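You operate a simulated robot arm through the tools that you are given. There is no shell and no other tool.

Carry out the task below with a simulated two-armed robot. There is one attempt and no reset: what you move stays moved.

TASK
Clamp the turntable can, put the green plug on its tab, then fit the blue round cap and grey board.
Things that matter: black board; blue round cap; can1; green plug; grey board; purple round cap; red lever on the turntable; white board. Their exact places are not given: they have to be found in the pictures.

Only the result counts: the job must be done as asked and must still hold three seconds after the hand-in. Knocking over, shifting, dropping, spilling or breaking anything else fails it. A push-on lid holds only when it is set on centred and level and pressed home; a screw cap is set on level and turned clockwise until tight.

THE ROBOT
Two 7-joint arms with two-finger grippers on one trunk, on a base that moves. Base frame: it is fixed to the floor where the robot stands at the start and does not move with it; the origin is under the middle of the robot, x ahead of it, y to its left, z up; the surface under the hand at the start is at about z = 78. Lengths are in cm, angles in degrees, forces in N, time in s.
The left shoulder is at the start at [7, 13.9, 114.4], the right one opposite. With the tool pointing down near the work surface each hand reaches from about 36 to 76 cm from the robot's upright axis, wherever it stands, measured 20 degrees to its own side. Places, roughly: green plug (3x2x4 cm) [70, 20, 80]; red lever on the turntable [50, -10, 90]. Payload 3.43 kg a hand.
Tool frame (each hand has its own): the origin (TCP) lies between the finger pads and is the grasp point; the fingertips stand 3 cm ahead of it; z points along the fingers, y is the line along which they close. The gripper opens to 10.4 cm; its body begins 5.7 cm behind the TCP.
Orientation is that of the tool frame in the base frame, as [roll, pitch, yaw] about the fixed x, y, z axes, in that order (R = Rz(yaw) Ry(pitch) Rx(roll)). With the fingers straight down and closing along the base's y, the tool's x points along the base's -x, its y along +y and its z along -z.

THE INTERFACE
- The arms move only by the tool move_arm. It takes "left_commands", "right_commands" or both (then of equal length, played together; a hand with none holds still); each is a list of rows, each a list of 3 entries, a list of its own where there are three numbers: the gripper command, from -1 (shut) to 1 (fully open), values between in proportion, then the shift along the tool's x, y, z in mm, then the turn, a rotation vector about the tool's x, y, z in degrees. In form: [[gripper, [tx, ty, tz], [wx, wy, wz]], ...]. A call has 1 to 20 rows; each row is the pose to reach, as a shift and turn from the pose commanded when the call began, along the tool's axes at that moment. Each row takes 0.2 s and may step no farther than 5 cm and 8.6 degrees from the row before; otherwise, or with a gripper value out of range, the whole call is refused. Where a pose cannot be reached the arm comes as near as it can. A force on the tool above 90 N (or 10 N above the force at the start of the call, whichever is more), or a blocked arm, ends the call early, and 0.2 s more pass. The fingers move at their own pace (about 4.5 cm/s each) and stop on an object; they squeeze with about 36 N. The grip force told is the motor's: it shows also when the fingers shut on nothing. Time passes only in rows, and 0.2 s behind the last, so rows that repeat a pose let the fingers close. It gives the time, the measured TCP pose, the force on the tool (base axes), the opening and the grip force at its end, in the units of the frame above (readings bear some noise), with the torque about the TCP (base axes, N m) and any sound that the robot's microphone picked up, and new pictures: "show" is both (left out), scene, wrist or none (wrist: the cameras of the hands that moved).
- Cameras (640 x 400 px; columns grow to the right, rows downward): "scene" is now at [12.5, 5.5, 137.38]; the picture's right is [0.44, -0.90, 0.00], its down [-0.55, -0.27, -0.79] and it looks along [0.71, 0.35, -0.61] (base axes); focal length 214 px, centre (320, 200). "left" rides on the left gripper at [6.7, -1.8, -9] in its tool frame; the picture's right is [0.25, 0.97, 0.00], its down [-0.73, 0.19, -0.66] and it looks along [-0.64, 0.17, 0.75] (tool axes); focal length 218 px, centre (320, 200). "right" rides on the right gripper at [6.7, 1.8, -9] in its tool frame; the picture's right is [-0.25, 0.97, 0.00], its down [-0.73, -0.19, -0.66] and it looks along [-0.64, -0.17, 0.75] (tool axes); focal length 218 px, centre (320, 200).
- slide_trunk(by): slides the trunk up (or, below 0, down) by that many cm; the arms and the scene camera ride with it, the base frame stays. It gives what a move gives, with no picture.
- drive_base(legs): drives the robot by 1 to 6 legs, each [ahead, left, turn to the left] in cm, cm and degrees, along the robot's own axes; the way and the turn of a leg run together, so that a leg with both is an arc; at most 150 cm and 180 degrees a leg. The arms and the cameras ride along, it lands a little off, and it stops where it bumps. It gives what a move gives, and a new picture of the scene camera.
- pan_tilt(pan, tilt): turns the head with the scene camera to pan (to the left, within 86 degrees either way) and tilt (down, from -29 to 69), counted from straight ahead of the robot. It gives what a move gives, and a new picture of the scene camera.
- locate(camera, pixels): for up to 12 pixels [column, row] of the newest picture of that camera ("zoom" is the newest enlarged one), the place [x, y, z] in the base frame of the surface seen there, good to about 0.2 cm, but the place of the scene camera against the robot may be out by one fixed shift of up to 2.5 cm in any direction. The clock stands still meanwhile.
- zoom(camera, box): a new picture of the part [left, top, right, bottom] of that camera's present view, enlarged. The clock stands still meanwhile.
- job_done(): hands the job in; it is judged then, once.

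Unless the task says otherwise, let go and move clear before handing in.

The tools are called after ">>>" as name(argument=value, ...) on one line, values as JSON. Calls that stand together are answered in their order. move_arm: Moves the arms, as the interface text tells. Its arguments: {"type":"object","properties":{"left_commands":{"type":"array"},"right_commands":{"type":"array"},"show":{"type":"string","enum":["both","scene","wrist","none"]}},"required":[]} The other tools are called the same way: slide_trunk (by) moves the trunk up or down; drive_base (legs) drives the base; pan_tilt (pan, tilt) turns the head that bears the scene camera; locate (camera, pixels) gives the place of the surface under pixels of a picture; zoom (camera, box) takes an enlarged picture of a part of a camera's view; job_done () hands the job in.

At the start:

```text
time: 0.0
left_tool_pos: [48.0, 38.72, 115.88]
left_tcp_rot: [180.0, 0.0, -180.0]
left_wrist_force: [-0.5, 0.5, -0.4]
left_torque: [0.0, 0.01, 0.02]
left_gripper_width: 10.41
left_grasp_force: 0.1
right_tool_pos: [44.48, 0.54, 126.06]
right_tcp_rot: [-180.0, 0.0, -179.9]
right_wrist_force: [0.5, -0.9, -0.9]
right_torque: [0.01, 0.0, 0.02]
right_gripper_width: 10.4
right_grasp_force: 0.1
trunk travel left (down, up): [-63.9, 30.1]
robot x, y, heading: [0.35, 0.18, -0.1]
head pan, tilt (commanded): [26.1, 37.3]
```

scene: 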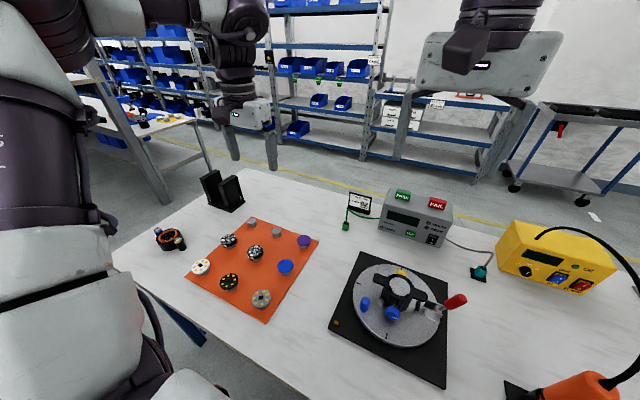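
right: 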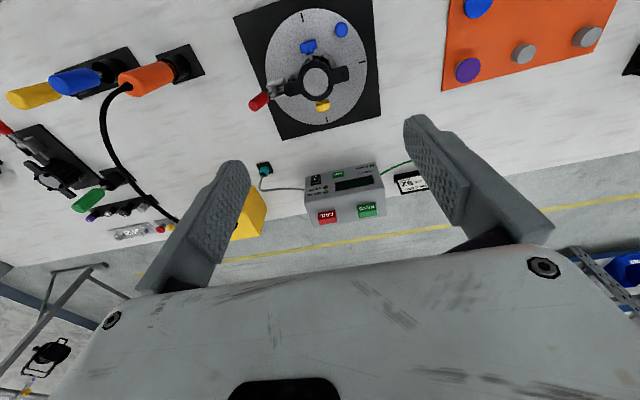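
left: 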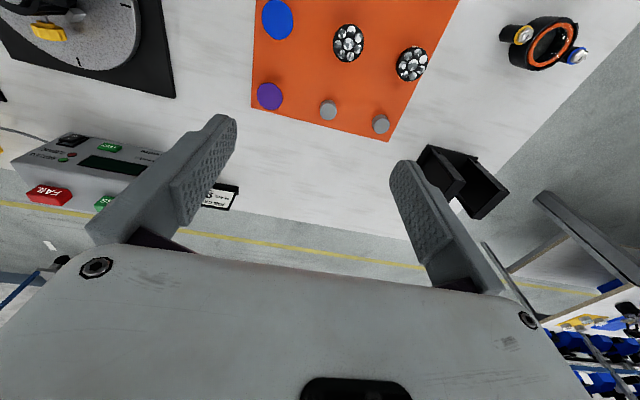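

The scene picture shows the turntable around (395,305), the orange mat with boards and caps around (255,265), and the green plug near (346,226) hanging on a cable. I'll zoom in to identify parts.

>>> zoom(camera="scene", box=[320, 240, 480, 390])

>>> zoom(camera="scene", box=[140, 190, 330, 330])

>>> zoom(camera="scene", box=[330, 180, 500, 290])

>>> zoom(camera="right", box=[220, 0, 400, 150])

```text
2.67 times, centred on (400, 315) of scene
```

zoom: 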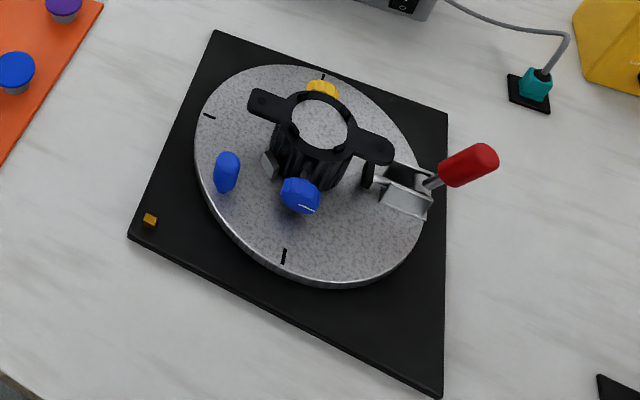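

```text
2.86 times, centred on (235, 260) of scene
```

zoom: 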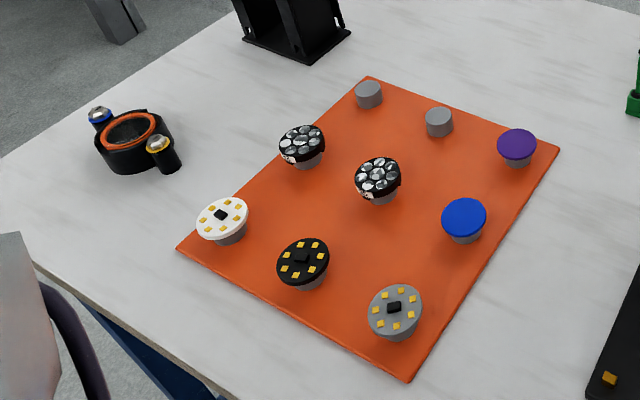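

```text
3.64 times, centred on (415, 235) of scene
```

zoom: 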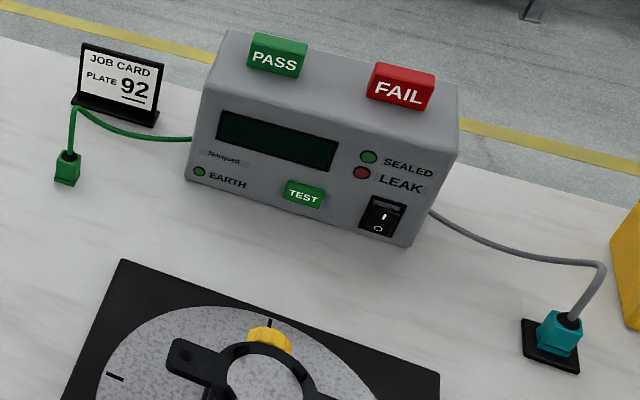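

```text
2.67 times, centred on (310, 75) of right
```

zoom: 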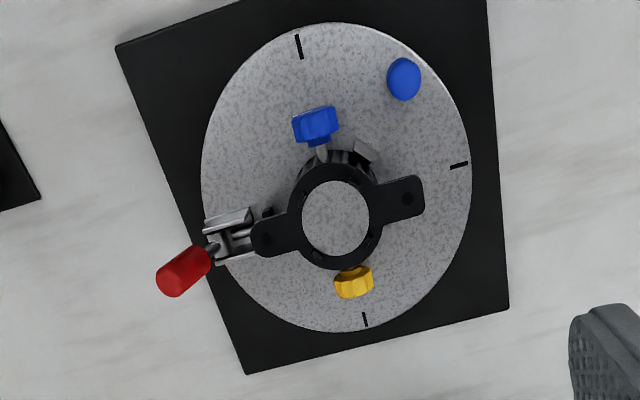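

I see the can with a blue hex knob, a yellow knob, a grey tab near zoom pixel (270,160), and the toggle lever at right. I'll measure key points first.

>>> locate(camera="scene", pixels=[[400, 287], [457, 301], [365, 302], [392, 313], [346, 227], [286, 267], [262, 299], [303, 242], [430, 308], [400, 270], [478, 272], [246, 222]])

>>> locate(camera="right", pixels=[[316, 78], [260, 101], [341, 30], [309, 47], [322, 107], [346, 73], [467, 69], [478, 6], [265, 168], [285, 88], [262, 90], [325, 58]])

>>> locate(camera="left", pixels=[[277, 18], [269, 95], [328, 110], [381, 124], [348, 42], [411, 64], [551, 42], [225, 195]])

```text
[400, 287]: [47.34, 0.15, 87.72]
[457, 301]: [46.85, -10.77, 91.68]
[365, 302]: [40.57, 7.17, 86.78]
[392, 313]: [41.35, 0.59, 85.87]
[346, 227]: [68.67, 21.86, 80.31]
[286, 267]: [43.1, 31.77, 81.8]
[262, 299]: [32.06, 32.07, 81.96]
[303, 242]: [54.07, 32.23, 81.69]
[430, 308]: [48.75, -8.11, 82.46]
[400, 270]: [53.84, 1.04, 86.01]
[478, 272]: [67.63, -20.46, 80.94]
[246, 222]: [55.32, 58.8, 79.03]
```

```text
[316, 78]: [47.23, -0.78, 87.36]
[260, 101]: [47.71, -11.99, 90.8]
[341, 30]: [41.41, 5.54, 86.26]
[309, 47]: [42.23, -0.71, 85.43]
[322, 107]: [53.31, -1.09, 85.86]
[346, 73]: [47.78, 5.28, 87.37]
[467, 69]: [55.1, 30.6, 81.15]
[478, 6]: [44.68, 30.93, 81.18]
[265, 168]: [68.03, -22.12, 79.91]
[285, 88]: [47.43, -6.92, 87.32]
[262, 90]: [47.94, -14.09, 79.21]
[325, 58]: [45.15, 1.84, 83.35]
```

```text
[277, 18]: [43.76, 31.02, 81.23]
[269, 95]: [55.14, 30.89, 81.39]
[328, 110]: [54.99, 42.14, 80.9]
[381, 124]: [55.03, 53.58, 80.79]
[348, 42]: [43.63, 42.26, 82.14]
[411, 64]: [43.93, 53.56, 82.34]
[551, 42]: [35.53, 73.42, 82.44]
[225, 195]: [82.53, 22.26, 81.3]
```

The right camera resolves positions well (can centre about [47.3,-0.8], top z≈87.4). I'll lower the right hand above the can for a closer look.

>>> move_arm(right_commands=[[1, [10, -1, 45], [0, 0, 0]], [1, [20, -2, 90], [0, 0, 0]], [1, [30, -3, 135], [0, 0, 0]], [1, [40, -4, 180], [0, 0, 0]], [1, [45, -5, 210], [0, 0, 0]]], show="wrist")

```text
time: 1.2
left_tool_pos: [47.87, 38.69, 115.73]
left_tcp_rot: [-179.9, 0.1, -180.0]
left_wrist_force: [0.0, 0.5, 0.7]
left_torque: [0.02, -0.01, 0.0]
left_gripper_width: 10.39
left_grasp_force: 0.1
right_tool_pos: [45.51, -2.55, 112.37]
right_tcp_rot: [180.0, 0.0, -179.9]
right_wrist_force: [0.5, -0.2, 0.2]
right_torque: [-0.04, 0.0, 0.01]
right_gripper_width: 10.42
right_grasp_force: 0.1
right hand out of reach, approached as far as the arm can: row 2, 3, 4, 5
trunk travel left (down, up): [-63.9, 30.1]
robot x, y, heading: [-0.07, 0.06, 0.2]
head pan, tilt (commanded): [26.1, 37.3]
```

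right: 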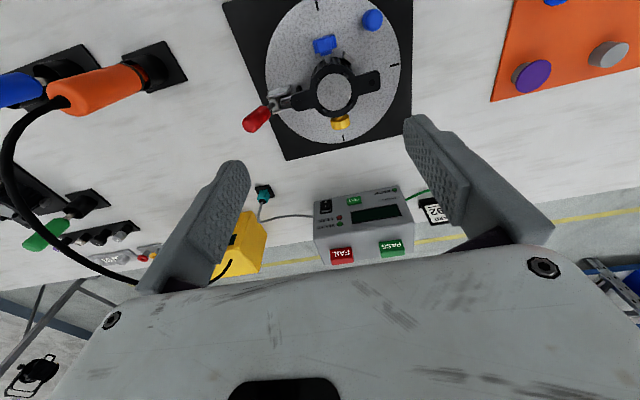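

The right arm was stopped at z=112 by its reach limit. I'll zoom into this view for can details before repositioning the base.

>>> zoom(camera="right", box=[230, 0, 410, 150])

>>> zoom(camera="right", box=[300, 30, 380, 140])

>>> zoom(camera="scene", box=[360, 255, 440, 330])

>>> zoom(camera="left", box=[490, 0, 610, 90])

```text
2.67 times, centred on (320, 75) of right
```

zoom: 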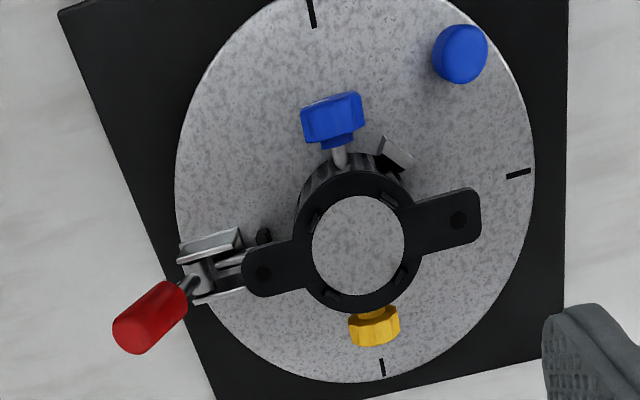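

```text
3.64 times, centred on (340, 85) of right
```

zoom: 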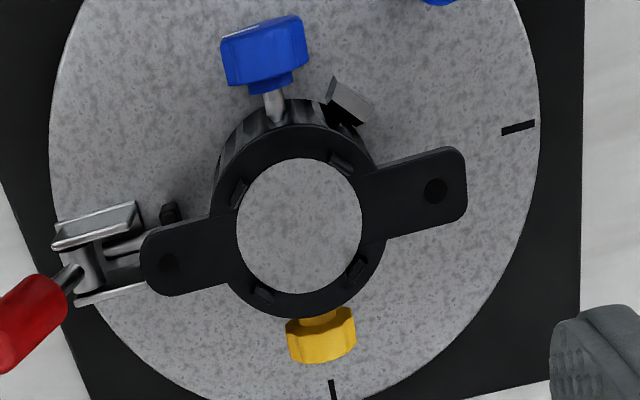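

```text
5.33 times, centred on (400, 292) of scene
```

zoom: 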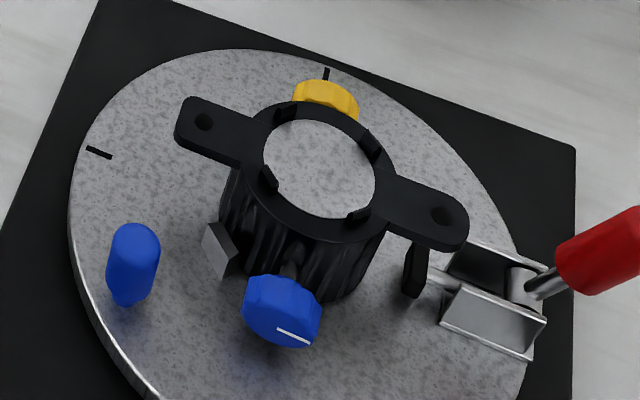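

```text
4.44 times, centred on (550, 45) of left
```

zoom: 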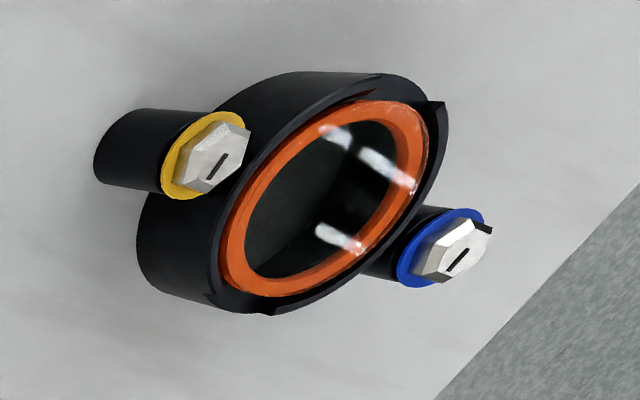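

The can body is finned with a ring on top having four small clips, and a grey tab beside the blue hex knob. Next I check cap and board details.

>>> zoom(camera="left", box=[240, 0, 400, 140])

>>> zoom(camera="scene", box=[240, 225, 330, 315])

>>> zoom(camera="scene", box=[480, 190, 640, 400])

>>> zoom(camera="scene", box=[80, 90, 200, 160])

```text
2.86 times, centred on (320, 70) of left
```

zoom: 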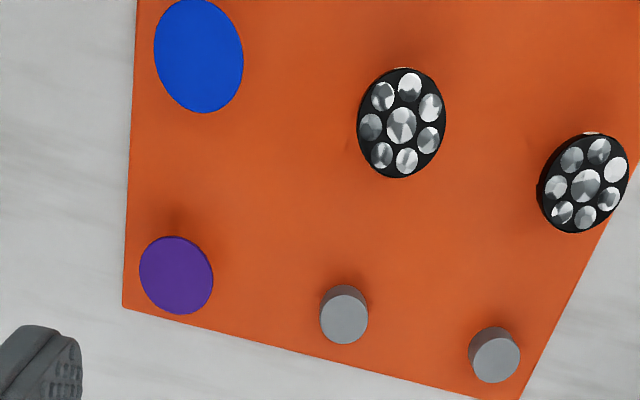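

```text
4.44 times, centred on (285, 270) of scene
```

zoom: 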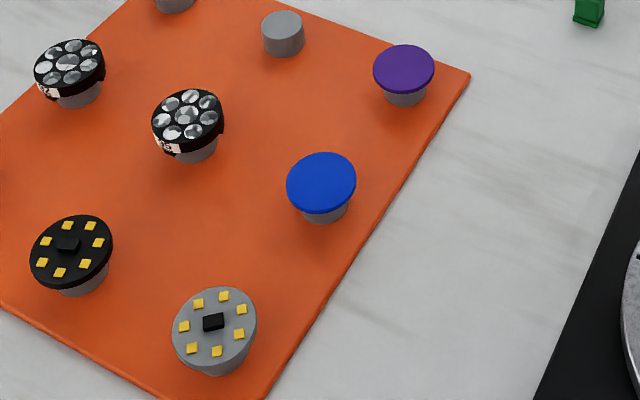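

```text
1.90 times, centred on (560, 295) of scene
```

zoom: 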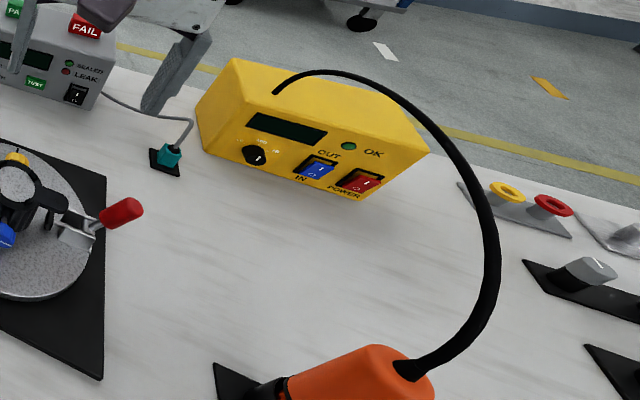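

```text
5.33 times, centred on (140, 125) of scene
```

zoom: 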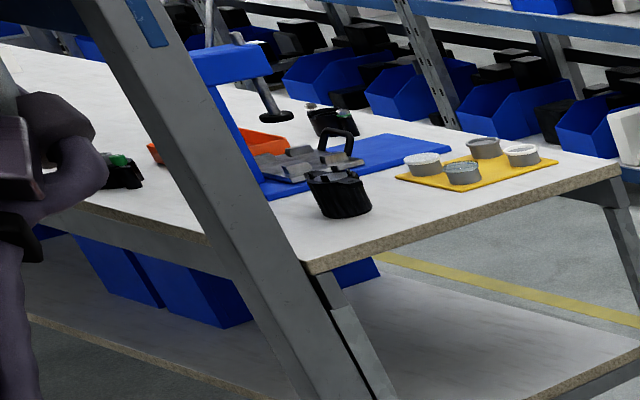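

The blue and purple caps are thin discs sitting on grey pegs (same footprint as the boards), so both go into the top seat of the can. I'll shift the base left and a bit back so the can is in the right hand's comfortable sector.

>>> drive_base(legs=[[-5, 15, 0]])

```text
time: 2.6
left_tool_pos: [42.96, 53.22, 115.95]
left_tcp_rot: [179.8, 0.0, 179.8]
left_wrist_force: [0.4, -1.1, -0.5]
left_torque: [0.01, 0.02, 0.0]
left_gripper_width: 10.39
left_grasp_force: 0.2
right_tool_pos: [40.43, 11.96, 112.35]
right_tcp_rot: [179.9, 0.0, 179.9]
right_wrist_force: [0.0, 0.3, -0.4]
right_torque: [-0.02, 0.01, 0.01]
right_gripper_width: 10.36
right_grasp_force: 0.0
trunk travel left (down, up): [-63.9, 30.1]
robot x, y, heading: [-5.45, 14.79, -0.1]
head pan, tilt (commanded): [26.1, 37.3]
```

scene: 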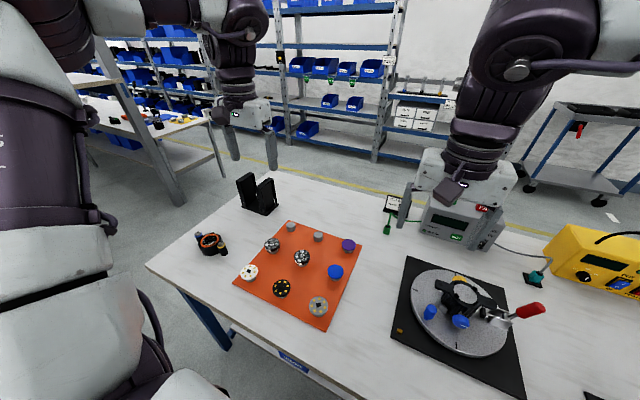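

The base moved as planned. Now I bring the right hand over the near side of the can for a close-up.

>>> move_arm(right_commands=[[1, [11, -24, 33], [0, 0, 0]], [1, [22, -49, 66], [0, 0, 0]], [1, [33, -74, 100], [0, 0, 0]], [1, [44, -98, 133], [0, 0, 0]]], show="wrist")

>>> zoom(camera="right", box=[200, 80, 440, 300])

```text
time: 3.6
left_tool_pos: [42.88, 53.31, 115.82]
left_tcp_rot: [179.9, -0.1, 179.7]
left_wrist_force: [0.5, 0.3, -0.6]
left_torque: [0.01, 0.02, -0.02]
left_gripper_width: 10.43
left_grasp_force: 0.0
right_tool_pos: [40.14, 1.05, 104.55]
right_tcp_rot: [-180.0, -0.1, 179.9]
right_wrist_force: [0.1, -0.5, -0.1]
right_torque: [0.02, -0.02, 0.02]
right_gripper_width: 10.4
right_grasp_force: 0.1
right hand out of reach, approached as far as the arm can: row 1, 2, 3, 4
trunk travel left (down, up): [-63.9, 30.1]
robot x, y, heading: [-4.93, 14.6, -0.1]
head pan, tilt (commanded): [26.1, 37.3]
```

right: 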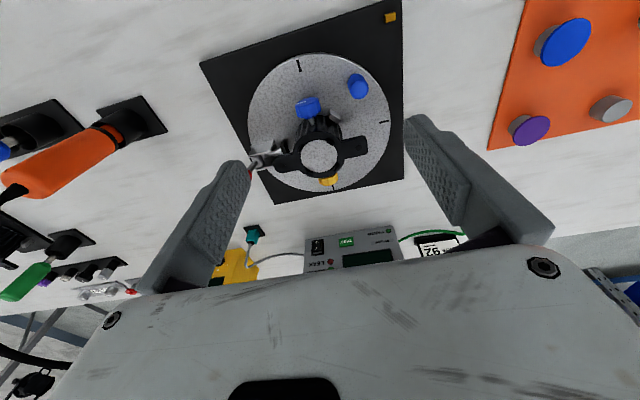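

```text
1.82 times, centred on (320, 190) of right
```

zoom: 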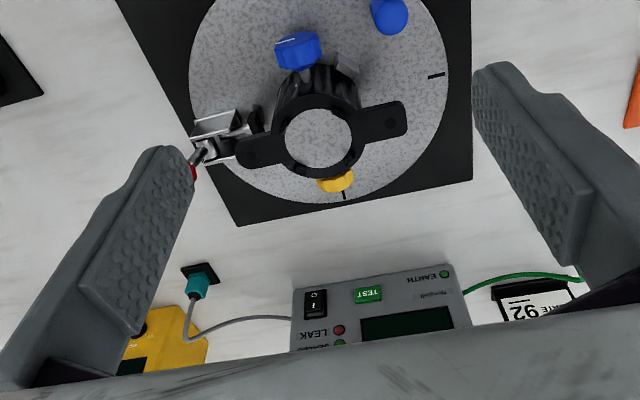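

The arm is limited when folded this high; raising the trunk should give the hand room to come in lower relative to the shoulder.

>>> slide_trunk(by=15)

```text
time: 5.3
left_tool_pos: [42.81, 53.4, 130.95]
left_tcp_rot: [-179.9, 0.0, 179.8]
left_wrist_force: [0.0, -0.2, 0.6]
left_torque: [-0.01, 0.0, 0.04]
left_gripper_width: 10.43
left_grasp_force: 0.1
right_tool_pos: [40.03, 1.26, 119.73]
right_tcp_rot: [-180.0, -0.1, 179.8]
right_wrist_force: [0.2, -0.5, 0.8]
right_torque: [0.01, 0.03, 0.0]
right_gripper_width: 10.41
right_grasp_force: 0.1
trunk travel left (down, up): [-78.9, 15.1]
robot x, y, heading: [-5.07, 14.82, -0.2]
head pan, tilt (commanded): [26.1, 37.3]
```

Now moving the right hand down to about [36, 2, 99] for the close-up.

>>> move_arm(right_commands=[[1, [8, 2, 42], [0, 0, 0]], [1, [16, 4, 84], [0, 0, 0]], [1, [24, 6, 126], [0, 0, 0]], [1, [32, 8, 168], [0, 0, 0]], [1, [40, 9, 207], [0, 0, 0]], [1, [40, 9, 207], [0, 0, 0]]], show="wrist")

>>> zoom(camera="right", box=[200, 80, 440, 300])

```text
time: 6.8
left_tool_pos: [43.02, 53.29, 130.78]
left_tcp_rot: [179.9, 0.1, 179.9]
left_wrist_force: [-0.3, -1.7, -0.2]
left_torque: [0.04, 0.0, 0.04]
left_gripper_width: 10.43
left_grasp_force: 0.0
right_tool_pos: [39.05, 0.59, 97.26]
right_tcp_rot: [179.9, -0.1, -179.8]
right_wrist_force: [0.1, 0.5, -0.1]
right_torque: [0.0, 0.01, -0.01]
right_gripper_width: 10.39
right_grasp_force: 0.0
right hand out of reach, approached as far as the arm can: row 1, 2, 3, 4, 5, 6
trunk travel left (down, up): [-78.9, 15.1]
robot x, y, heading: [-4.79, 14.84, -0.3]
head pan, tilt (commanded): [26.1, 37.3]
```

right: 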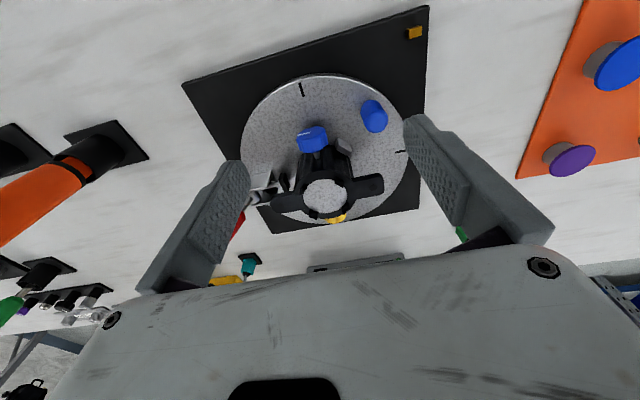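

```text
1.82 times, centred on (320, 190) of right
```

zoom: 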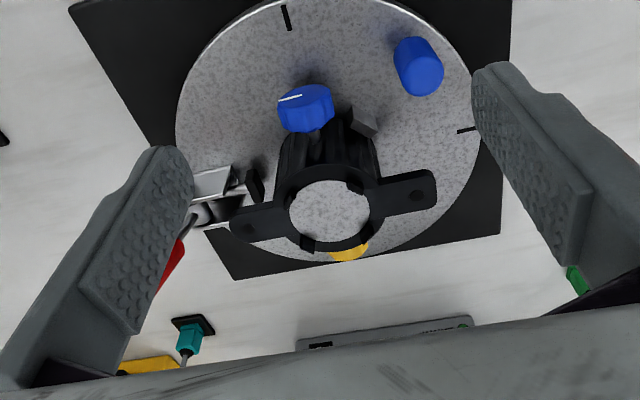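

A close view now; I'll zoom into the can, clamp and tab, and measure the recess.

>>> zoom(camera="right", box=[240, 110, 400, 235])

>>> locate(camera="right", pixels=[[325, 195], [315, 190], [335, 200], [302, 193], [350, 192], [370, 184], [288, 203], [312, 138], [343, 146], [374, 115], [256, 200], [284, 184]])

```text
3.20 times, centred on (320, 172) of right
```

zoom: 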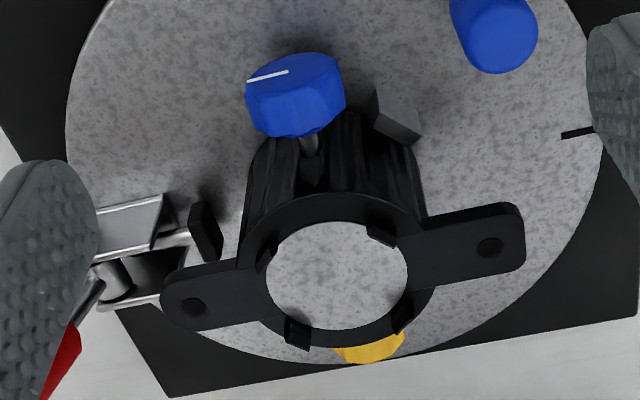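

```text
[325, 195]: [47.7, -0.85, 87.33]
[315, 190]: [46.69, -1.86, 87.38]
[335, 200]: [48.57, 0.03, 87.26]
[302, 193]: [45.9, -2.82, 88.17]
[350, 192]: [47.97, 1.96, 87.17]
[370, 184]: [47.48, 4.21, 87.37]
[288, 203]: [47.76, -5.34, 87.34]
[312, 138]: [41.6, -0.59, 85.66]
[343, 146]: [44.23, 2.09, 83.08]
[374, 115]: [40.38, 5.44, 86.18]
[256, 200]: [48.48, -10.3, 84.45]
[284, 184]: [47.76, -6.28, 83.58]
```

The seat is a flat disc at z≈87.3 with four clips rising to ≈88.2; ears run along y. Now I look at the clamp lever from the scene camera and the plug.

>>> pan_tilt(pan=-10, tilt=45)

```text
time: 7.8
left_tool_pos: [42.87, 53.48, 130.91]
left_tcp_rot: [-180.0, 0.0, 179.8]
left_wrist_force: [-0.1, -0.2, -0.1]
left_torque: [0.0, -0.02, 0.0]
left_gripper_width: 10.38
left_grasp_force: 0.0
right_tool_pos: [39.13, 0.6, 97.33]
right_tcp_rot: [179.9, -0.1, -179.9]
right_wrist_force: [-0.5, -0.8, 0.4]
right_torque: [-0.01, -0.02, -0.03]
right_gripper_width: 10.37
right_grasp_force: 0.0
trunk travel left (down, up): [-78.9, 15.1]
robot x, y, heading: [-4.99, 14.42, -0.4]
head pan, tilt (commanded): [-10.0, 45.0]
```

scene: 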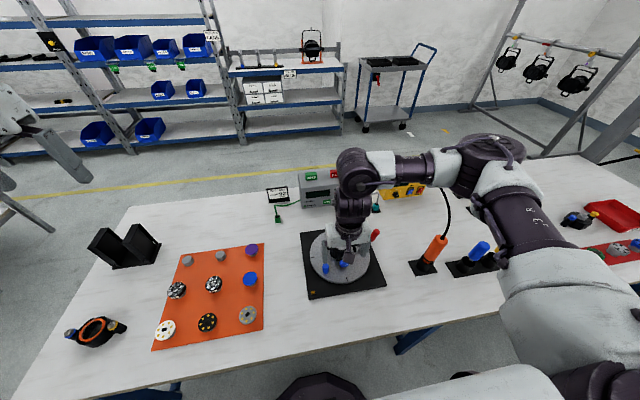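

The right hand blocks the scene view of the clamp, so I'll move it to the right and up.

>>> move_arm(right_commands=[[1, [-5, -30, -40], [0, 0, 0]], [1, [-10, -65, -70], [0, 0, 0]], [1, [-15, -110, -80], [0, 0, 0]], [1, [-20, -155, -80], [0, 0, 0]], [1, [-20, -200, -80], [0, 0, 0]], [1, [-20, -230, -80], [0, 0, 0]], [1, [-20, -230, -80], [0, 0, 0]]], show="both")

>>> zoom(camera="scene", box=[295, 210, 395, 310])

>>> zoom(camera="scene", box=[250, 155, 350, 225])

```text
refused: row 1 steps farther than a row can; nothing moved
```

```text
4.00 times, centred on (345, 260) of scene
```

zoom: 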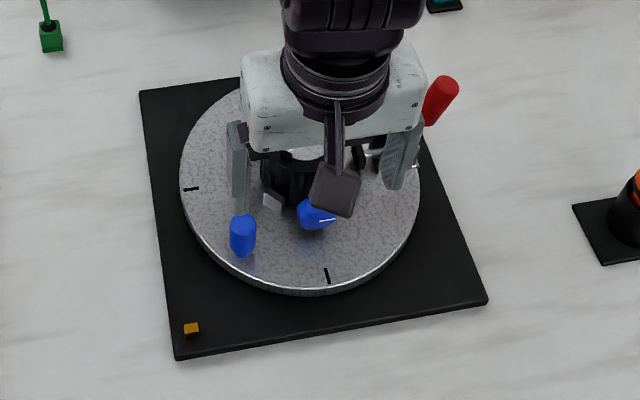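

```text
5.71 times, centred on (300, 190) of scene
```

zoom: 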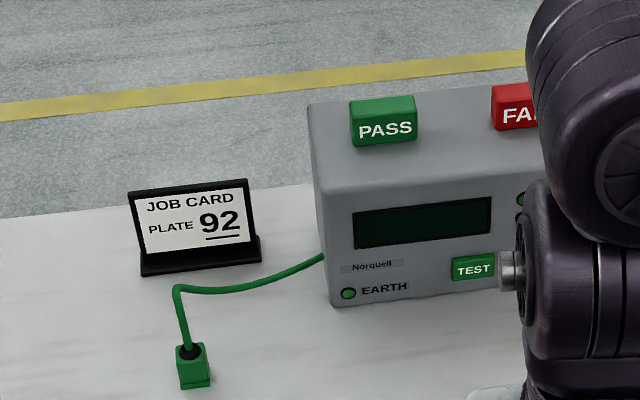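

The step was too long; I'll retry with smaller steps.

>>> move_arm(right_commands=[[1, [0, -20, -40], [0, 0, 0]], [1, [-5, -50, -75], [0, 0, 0]], [1, [-10, -95, -80], [0, 0, 0]], [1, [-15, -140, -80], [0, 0, 0]], [1, [-20, -185, -80], [0, 0, 0]], [1, [-20, -230, -80], [0, 0, 0]], [1, [-20, -230, -80], [0, 0, 0]]], show="both")

>>> zoom(camera="scene", box=[295, 210, 395, 310])

```text
time: 9.4
left_tool_pos: [42.92, 53.43, 130.87]
left_tcp_rot: [180.0, -0.1, 179.8]
left_wrist_force: [0.2, 0.2, 0.0]
left_torque: [-0.01, 0.0, 0.03]
left_gripper_width: 10.41
left_grasp_force: 0.1
right_tool_pos: [41.49, -22.62, 105.98]
right_tcp_rot: [-180.0, -0.1, 179.9]
right_wrist_force: [0.0, 1.2, 0.6]
right_torque: [-0.02, 0.01, 0.03]
right_gripper_width: 10.4
right_grasp_force: 0.2
trunk travel left (down, up): [-78.9, 15.1]
robot x, y, heading: [-4.94, 14.66, 0.2]
head pan, tilt (commanded): [-10.0, 45.0]
```

scene: 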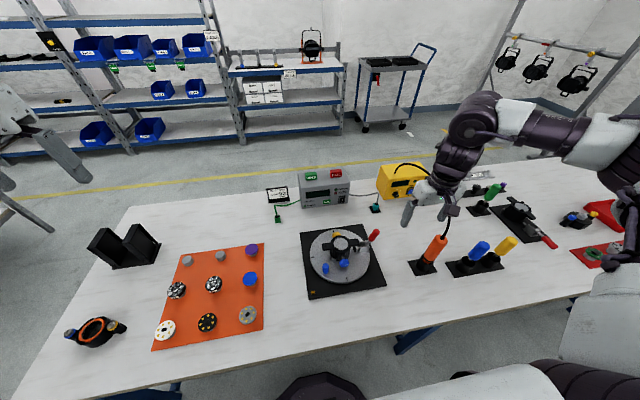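
right: 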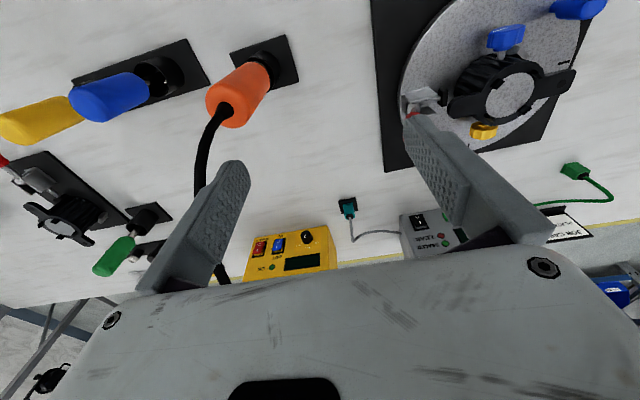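

```text
4.00 times, centred on (345, 260) of scene
```

zoom: 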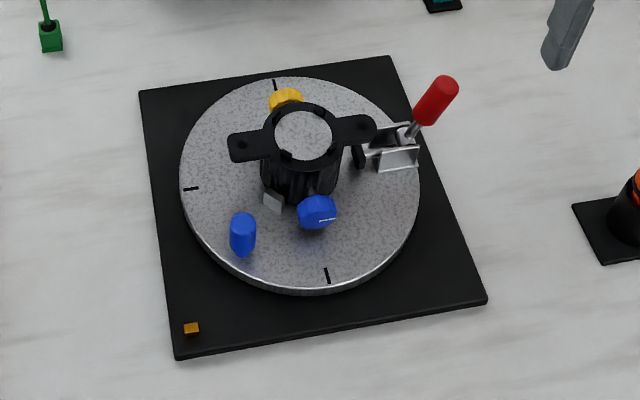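

There is another fixture at the right (scene (520,215)) with a similar red lever. I'll zoom into it for reference and check our lever's geometry.

>>> zoom(camera="scene", box=[460, 170, 580, 260])

>>> zoom(camera="right", box=[0, 120, 160, 270])

>>> zoom(camera="scene", box=[345, 220, 385, 260])

>>> locate(camera="zoom", pixels=[[490, 110], [400, 260], [300, 330], [150, 320], [360, 290], [330, 420], [100, 250], [520, 80], [440, 180]])

```text
4.44 times, centred on (520, 215) of scene
```

zoom: 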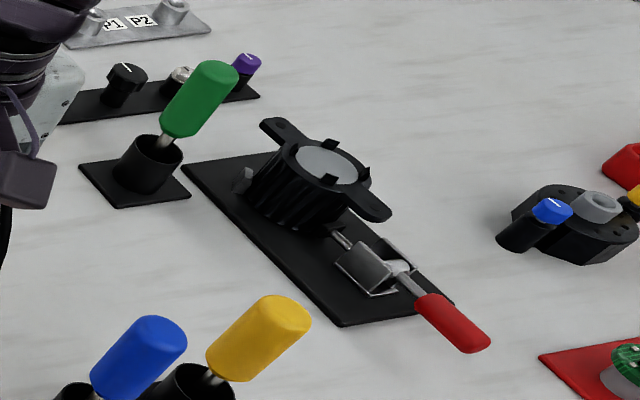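

```text
2.67 times, centred on (80, 195) of right
```

zoom: 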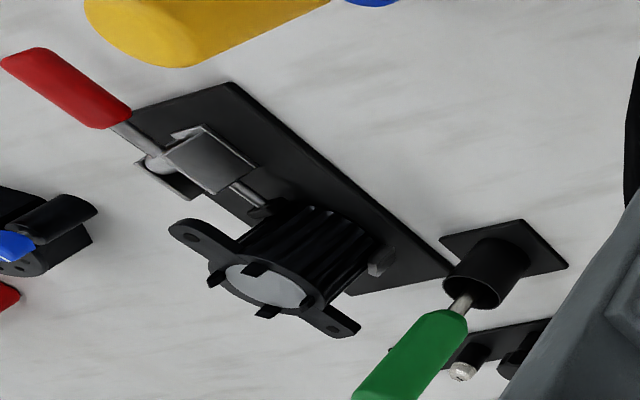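

```text
10.00 times, centred on (365, 240) of scene
```

zoom: 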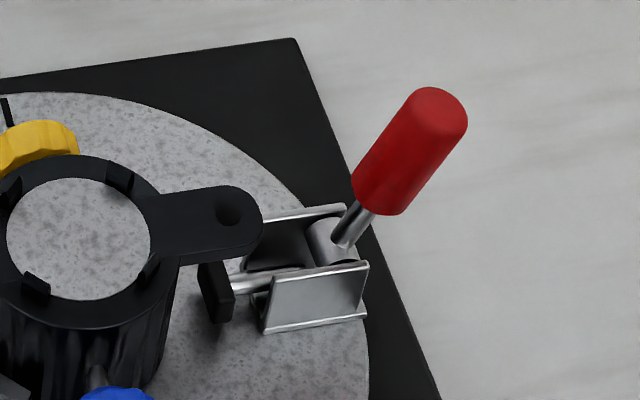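

```text
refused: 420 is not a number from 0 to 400
```

The reference fixture has its lever laid flat, pointing away from the can, with the plunger touching the can, so the lever must be pressed down outward. I'll measure our lever.

>>> locate(camera="zoom", pixels=[[445, 105], [420, 140], [385, 190], [348, 230], [325, 240], [215, 290], [320, 295], [265, 280], [170, 320], [230, 210], [80, 240], [310, 365]])

>>> zoom(camera="right", box=[360, 0, 620, 180])

```text
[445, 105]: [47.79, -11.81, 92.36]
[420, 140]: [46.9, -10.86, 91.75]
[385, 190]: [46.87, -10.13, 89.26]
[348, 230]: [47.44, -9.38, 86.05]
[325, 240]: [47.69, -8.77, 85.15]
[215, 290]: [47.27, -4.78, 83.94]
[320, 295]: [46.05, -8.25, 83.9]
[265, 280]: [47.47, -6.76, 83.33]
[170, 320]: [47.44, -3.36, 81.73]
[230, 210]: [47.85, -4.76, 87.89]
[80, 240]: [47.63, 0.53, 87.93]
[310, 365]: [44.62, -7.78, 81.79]
```

```text
2.22 times, centred on (490, 90) of right
```

zoom: 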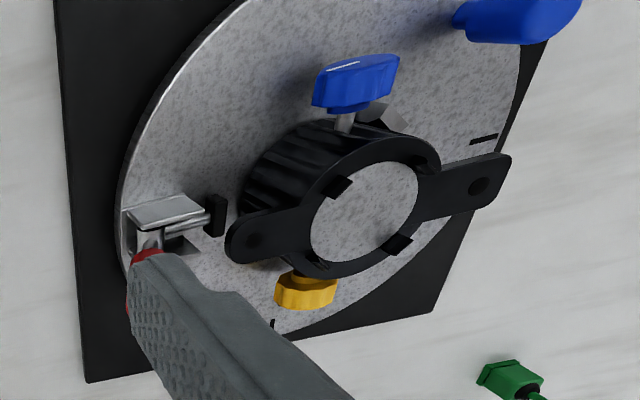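

Lever pivot is about [47.5,-10,84.5] and its tip leans outward to about [47.8,-13,92] (after removing the scene camera's ~1.2 cm y shift). Before acting, I want a good view of the tab, so I'll back the base up 10 cm.

>>> drive_base(legs=[[-10, 0, 0]])

```text
time: 10.5
left_tool_pos: [32.95, 53.47, 130.59]
left_tcp_rot: [180.0, -0.1, 179.8]
left_wrist_force: [0.3, 0.6, -0.7]
left_torque: [0.01, 0.02, 0.0]
left_gripper_width: 10.42
left_grasp_force: 0.0
right_tool_pos: [31.77, -22.42, 105.84]
right_tcp_rot: [180.0, -0.2, 179.9]
right_wrist_force: [1.2, -0.4, -0.3]
right_torque: [-0.01, 0.04, -0.01]
right_gripper_width: 10.38
right_grasp_force: 0.0
trunk travel left (down, up): [-78.9, 15.1]
robot x, y, heading: [-15.37, 14.9, 0.2]
head pan, tilt (commanded): [-10.0, 45.0]
```

scene: 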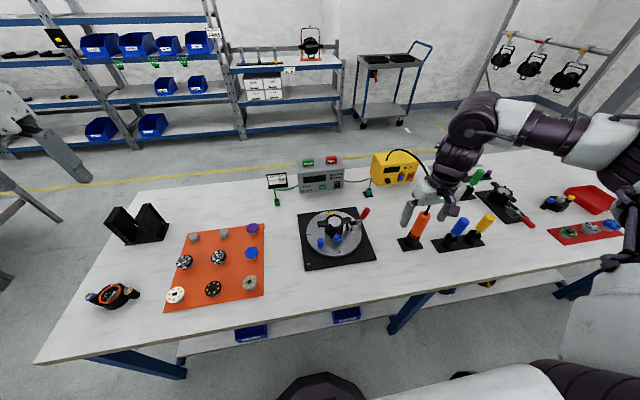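

Moving the right hand to the front-left of the can to view the tab up close.

>>> move_arm(right_commands=[[1, [-5, 45, 5], [0, 0, 0]], [1, [-10, 90, 10], [0, 0, 0]], [1, [-15, 135, 20], [0, 0, 0]], [1, [-20, 180, 40], [0, 0, 0]], [1, [-25, 225, 60], [0, 0, 0]], [1, [-32, 260, 85], [0, 0, 0]], [1, [-32, 270, 98], [0, 0, 0]], [1, [-32, 270, 98], [0, 0, 0]]], show="wrist")

>>> zoom(camera="right", box=[200, 80, 440, 300])

```text
time: 12.3
left_tool_pos: [32.76, 53.4, 130.87]
left_tcp_rot: [-179.9, 0.1, 179.9]
left_wrist_force: [0.2, 0.0, 0.8]
left_torque: [0.0, 0.01, 0.01]
left_gripper_width: 10.4
left_grasp_force: 0.1
right_tool_pos: [34.42, 4.91, 96.03]
right_tcp_rot: [180.0, -0.2, -179.9]
right_wrist_force: [0.6, -0.9, -0.5]
right_torque: [0.0, 0.0, -0.02]
right_gripper_width: 10.39
right_grasp_force: 0.0
trunk travel left (down, up): [-78.9, 15.1]
robot x, y, heading: [-15.2, 14.52, -0.3]
head pan, tilt (commanded): [-10.0, 45.0]
```

right: 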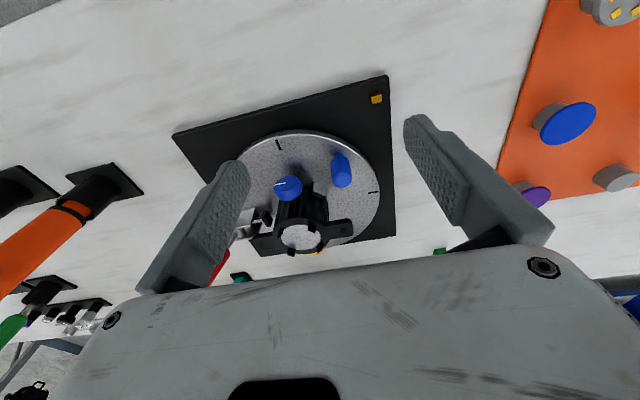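

```text
1.82 times, centred on (320, 190) of right
```

zoom: 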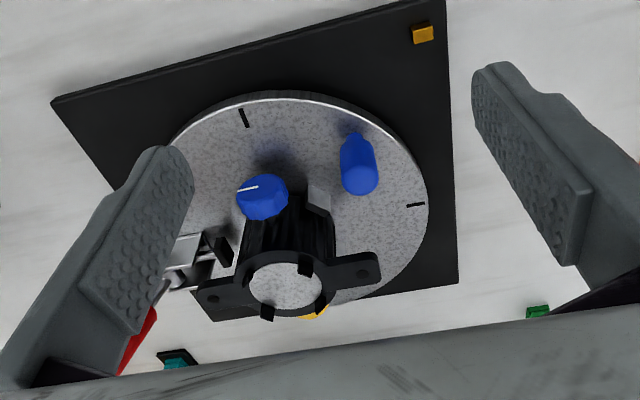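

I'll zoom further on the tab region around (315,190).

>>> zoom(camera="right", box=[265, 140, 365, 260])

>>> locate(camera="right", pixels=[[315, 184], [311, 190], [319, 190], [314, 180], [318, 196], [301, 238], [256, 216], [341, 170], [345, 229], [260, 242], [288, 186], [330, 150]])

```text
3.33 times, centred on (315, 200) of right
```

zoom: 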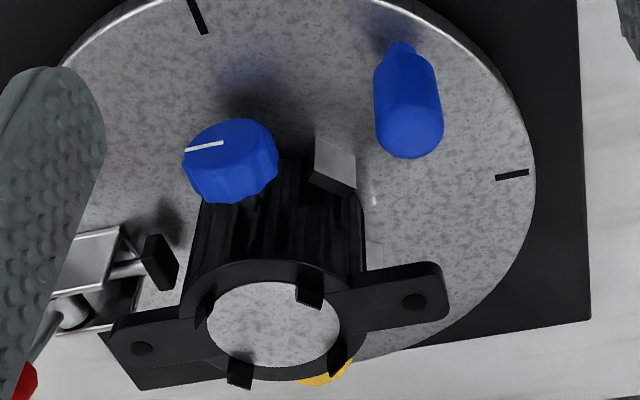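

```text
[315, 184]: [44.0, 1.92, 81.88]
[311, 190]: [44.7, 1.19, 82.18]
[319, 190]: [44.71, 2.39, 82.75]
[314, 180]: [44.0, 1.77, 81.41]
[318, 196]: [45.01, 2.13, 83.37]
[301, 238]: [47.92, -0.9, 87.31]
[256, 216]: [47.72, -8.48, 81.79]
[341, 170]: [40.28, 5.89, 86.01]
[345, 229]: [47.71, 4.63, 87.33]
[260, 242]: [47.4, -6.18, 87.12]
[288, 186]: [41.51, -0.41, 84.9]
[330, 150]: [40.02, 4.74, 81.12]
```

The tab's top is near z≈83.3 at about [44.7,2.0]. I want a low-angle view of it, so I'll back up and tilt the right hand forward.

>>> drive_base(legs=[[-10, 0, 0]])

>>> move_arm(right_commands=[[1, [-10, 0, 20], [0, -7.5, 0]], [1, [-20, 0, 40], [0, -15, 0]], [1, [-40, 0, 60], [0, -22.5, 0]], [1, [-56, -4, 80], [0, -30, 0]], [1, [-56, -4, 80], [0, -30, 0]]], show="wrist")

>>> zoom(camera="right", box=[240, 100, 400, 260])

```text
time: 13.5
left_tool_pos: [23.17, 53.35, 130.69]
left_tcp_rot: [-180.0, -0.1, 179.8]
left_wrist_force: [0.1, -0.3, -0.3]
left_torque: [0.04, 0.04, -0.01]
left_gripper_width: 10.43
left_grasp_force: 0.0
right_tool_pos: [24.69, 4.87, 95.83]
right_tcp_rot: [-180.0, -0.2, 179.9]
right_wrist_force: [0.5, 0.2, 0.3]
right_torque: [-0.04, 0.0, -0.04]
right_gripper_width: 10.39
right_grasp_force: 0.1
trunk travel left (down, up): [-78.9, 15.1]
robot x, y, heading: [-24.91, 14.48, -0.3]
head pan, tilt (commanded): [-10.0, 45.0]
```

scene: 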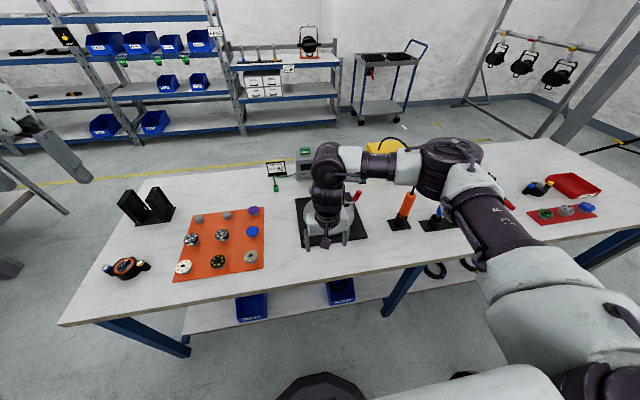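

```text
time: 14.7
left_tool_pos: [22.86, 53.5, 130.87]
left_tcp_rot: [-180.0, 0.0, 179.8]
left_wrist_force: [0.1, 0.4, -0.8]
left_torque: [-0.05, 0.01, 0.02]
left_gripper_width: 10.38
left_grasp_force: 0.1
right_tool_pos: [30.17, 4.45, 87.96]
right_tcp_rot: [-179.8, 29.9, 179.9]
right_wrist_force: [-0.7, -0.9, 0.3]
right_torque: [0.0, -0.02, -0.02]
right_gripper_width: 10.4
right_grasp_force: 0.0
trunk travel left (down, up): [-78.9, 15.1]
robot x, y, heading: [-25.14, 15.08, -0.4]
head pan, tilt (commanded): [-10.0, 45.0]
```

right: 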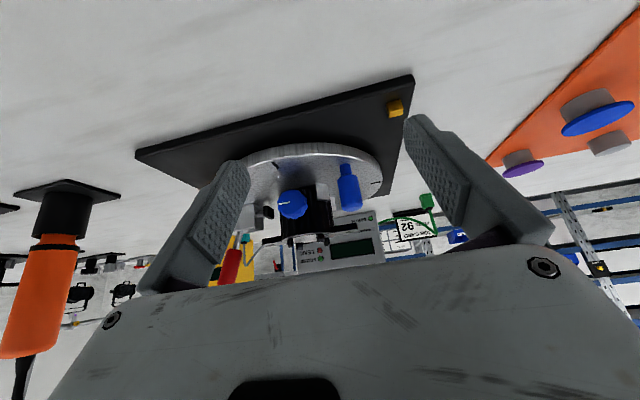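

```text
2.50 times, centred on (320, 180) of right
```

zoom: 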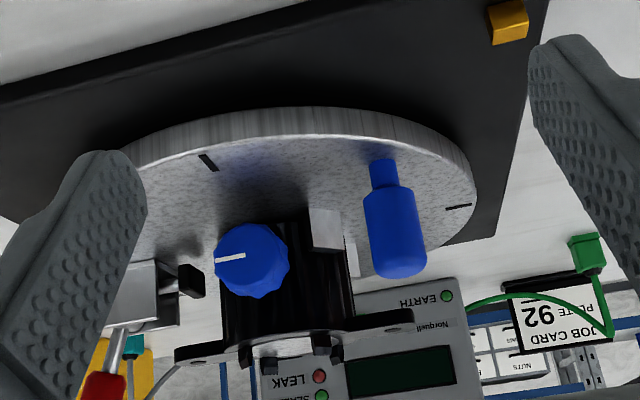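

The picture is upside-down; the tab is the light block at (321,191). I'll zoom more.

>>> zoom(camera="right", box=[285, 165, 365, 245])

>>> locate(camera="zoom", pixels=[[350, 130], [260, 130], [300, 110], [300, 150], [300, 180], [345, 178], [270, 200], [330, 200], [340, 270], [345, 290], [200, 100], [340, 215]])

```text
5.00 times, centred on (325, 205) of right
```

zoom: 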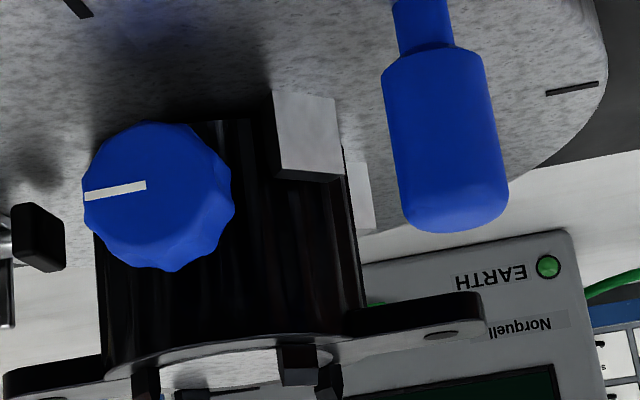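

```text
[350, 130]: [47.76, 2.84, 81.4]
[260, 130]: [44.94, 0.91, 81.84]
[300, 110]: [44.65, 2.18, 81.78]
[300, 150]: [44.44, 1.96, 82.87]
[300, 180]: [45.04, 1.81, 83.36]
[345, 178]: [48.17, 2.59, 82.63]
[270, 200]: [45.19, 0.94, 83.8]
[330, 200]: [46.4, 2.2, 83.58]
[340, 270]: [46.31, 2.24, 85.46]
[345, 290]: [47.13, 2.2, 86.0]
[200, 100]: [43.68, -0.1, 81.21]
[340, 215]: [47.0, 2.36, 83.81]
```

The block at ≈[44.7,2.0] could be a nest stop rather than the tab, so I need to see the far side of the can. I'll raise and level the right hand, drive forward, and look straight down from above the can.

>>> move_arm(right_commands=[[1, [-21, 0, -37], [0, 7.5, 0]], [1, [-42, 0, -74], [0, 15, 0]], [1, [-64, 0, -110], [0, 22.5, 0]], [1, [-85, 0, -147], [0, 30, 0]], [1, [-85, 0, -147], [0, 30, 0]]], show="none")

>>> drive_base(legs=[[20, 0, 0]])

```text
time: 15.9
left_tool_pos: [22.93, 53.38, 130.82]
left_tcp_rot: [-180.0, 0.1, 179.9]
left_wrist_force: [-0.4, 0.5, -0.3]
left_torque: [-0.01, -0.01, 0.0]
left_gripper_width: 10.41
left_grasp_force: 0.0
right_tool_pos: [30.14, 4.11, 104.94]
right_tcp_rot: [-179.9, -0.2, 180.0]
right_wrist_force: [-0.6, -1.0, -1.2]
right_torque: [-0.03, 0.0, 0.02]
right_gripper_width: 10.42
right_grasp_force: 0.1
trunk travel left (down, up): [-78.9, 15.1]
robot x, y, heading: [-25.31, 14.68, -0.2]
head pan, tilt (commanded): [-10.0, 45.0]
```

```text
time: 17.5
left_tool_pos: [42.23, 53.21, 131.02]
left_tcp_rot: [180.0, 0.1, 179.7]
left_wrist_force: [-0.7, 0.1, 1.1]
left_torque: [-0.04, -0.02, -0.02]
left_gripper_width: 10.4
left_grasp_force: 0.0
right_tool_pos: [49.38, 3.93, 105.1]
right_tcp_rot: [-179.9, 0.2, 179.7]
right_wrist_force: [-0.2, -0.1, 0.4]
right_torque: [0.0, -0.01, 0.04]
right_gripper_width: 10.43
right_grasp_force: 0.1
trunk travel left (down, up): [-78.9, 15.1]
robot x, y, heading: [-5.77, 14.7, -0.3]
head pan, tilt (commanded): [-10.0, 45.0]
```

scene: 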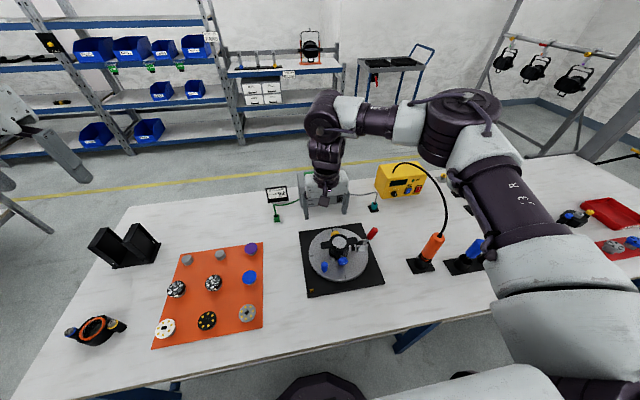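

Now moving the right hand beyond the can for the plan view.

>>> move_arm(right_commands=[[1, [-40, -15, 10], [0, 0, 0]], [1, [-80, -30, 10], [0, 0, 0]], [1, [-95, -35, 10], [0, 0, 0]], [1, [-95, -35, 10], [0, 0, 0]]], show="wrist")

>>> zoom(camera="right", box=[220, 0, 420, 120])

```text
time: 18.5
left_tool_pos: [42.57, 53.01, 130.92]
left_tcp_rot: [179.9, 0.0, 179.6]
left_wrist_force: [-0.1, -0.2, 0.4]
left_torque: [0.05, -0.02, 0.01]
left_gripper_width: 10.41
left_grasp_force: 0.1
right_tool_pos: [59.29, 0.07, 104.03]
right_tcp_rot: [-180.0, -0.1, 179.7]
right_wrist_force: [-1.4, 0.4, -0.1]
right_torque: [0.02, -0.01, -0.02]
right_gripper_width: 10.4
right_grasp_force: 0.0
trunk travel left (down, up): [-78.9, 15.1]
robot x, y, heading: [-5.29, 14.82, -0.3]
head pan, tilt (commanded): [-10.0, 45.0]
```

right: 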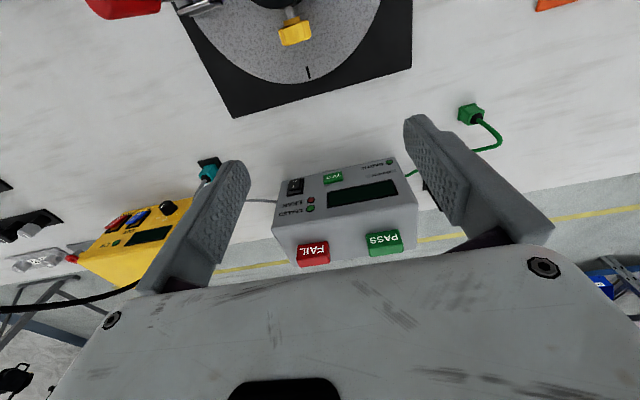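

```text
3.20 times, centred on (320, 60) of right
```

zoom: 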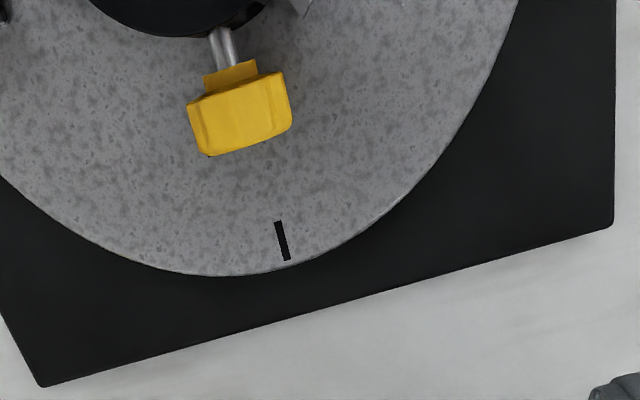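

A bit too far; I'll move back 4.5 cm to see the can's far side.

>>> move_arm(right_commands=[[1, [45, 5, -20], [0, 0, 0]], [1, [45, 5, -20], [0, 0, 0]]], show="wrist")

>>> zoom(camera="right", box=[220, 0, 400, 112])

```text
time: 19.1
left_tool_pos: [42.52, 53.24, 130.85]
left_tcp_rot: [-180.0, 0.1, 179.5]
left_wrist_force: [-0.4, 0.5, -0.8]
left_torque: [-0.02, -0.01, -0.01]
left_gripper_width: 10.42
left_grasp_force: 0.2
right_tool_pos: [54.67, 0.9, 106.08]
right_tcp_rot: [-180.0, -0.2, 179.7]
right_wrist_force: [-0.9, -0.2, 0.2]
right_torque: [0.04, 0.0, -0.01]
right_gripper_width: 10.38
right_grasp_force: 0.0
trunk travel left (down, up): [-78.9, 15.1]
robot x, y, heading: [-5.45, 14.48, -0.7]
head pan, tilt (commanded): [-10.0, 45.0]
```

right: 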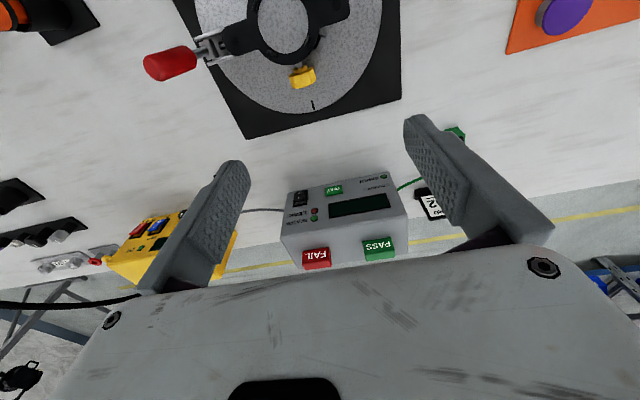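

```text
3.56 times, centred on (310, 56) of right
```

zoom: 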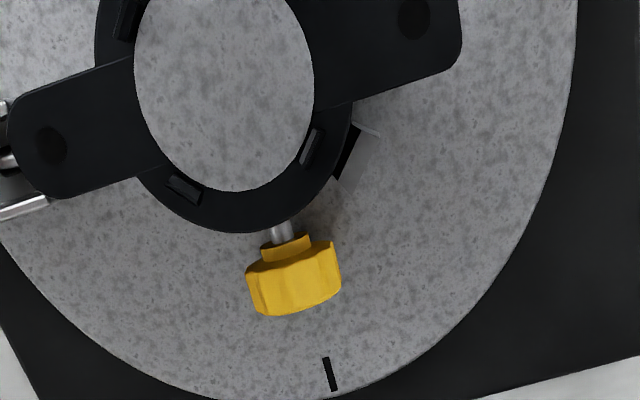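

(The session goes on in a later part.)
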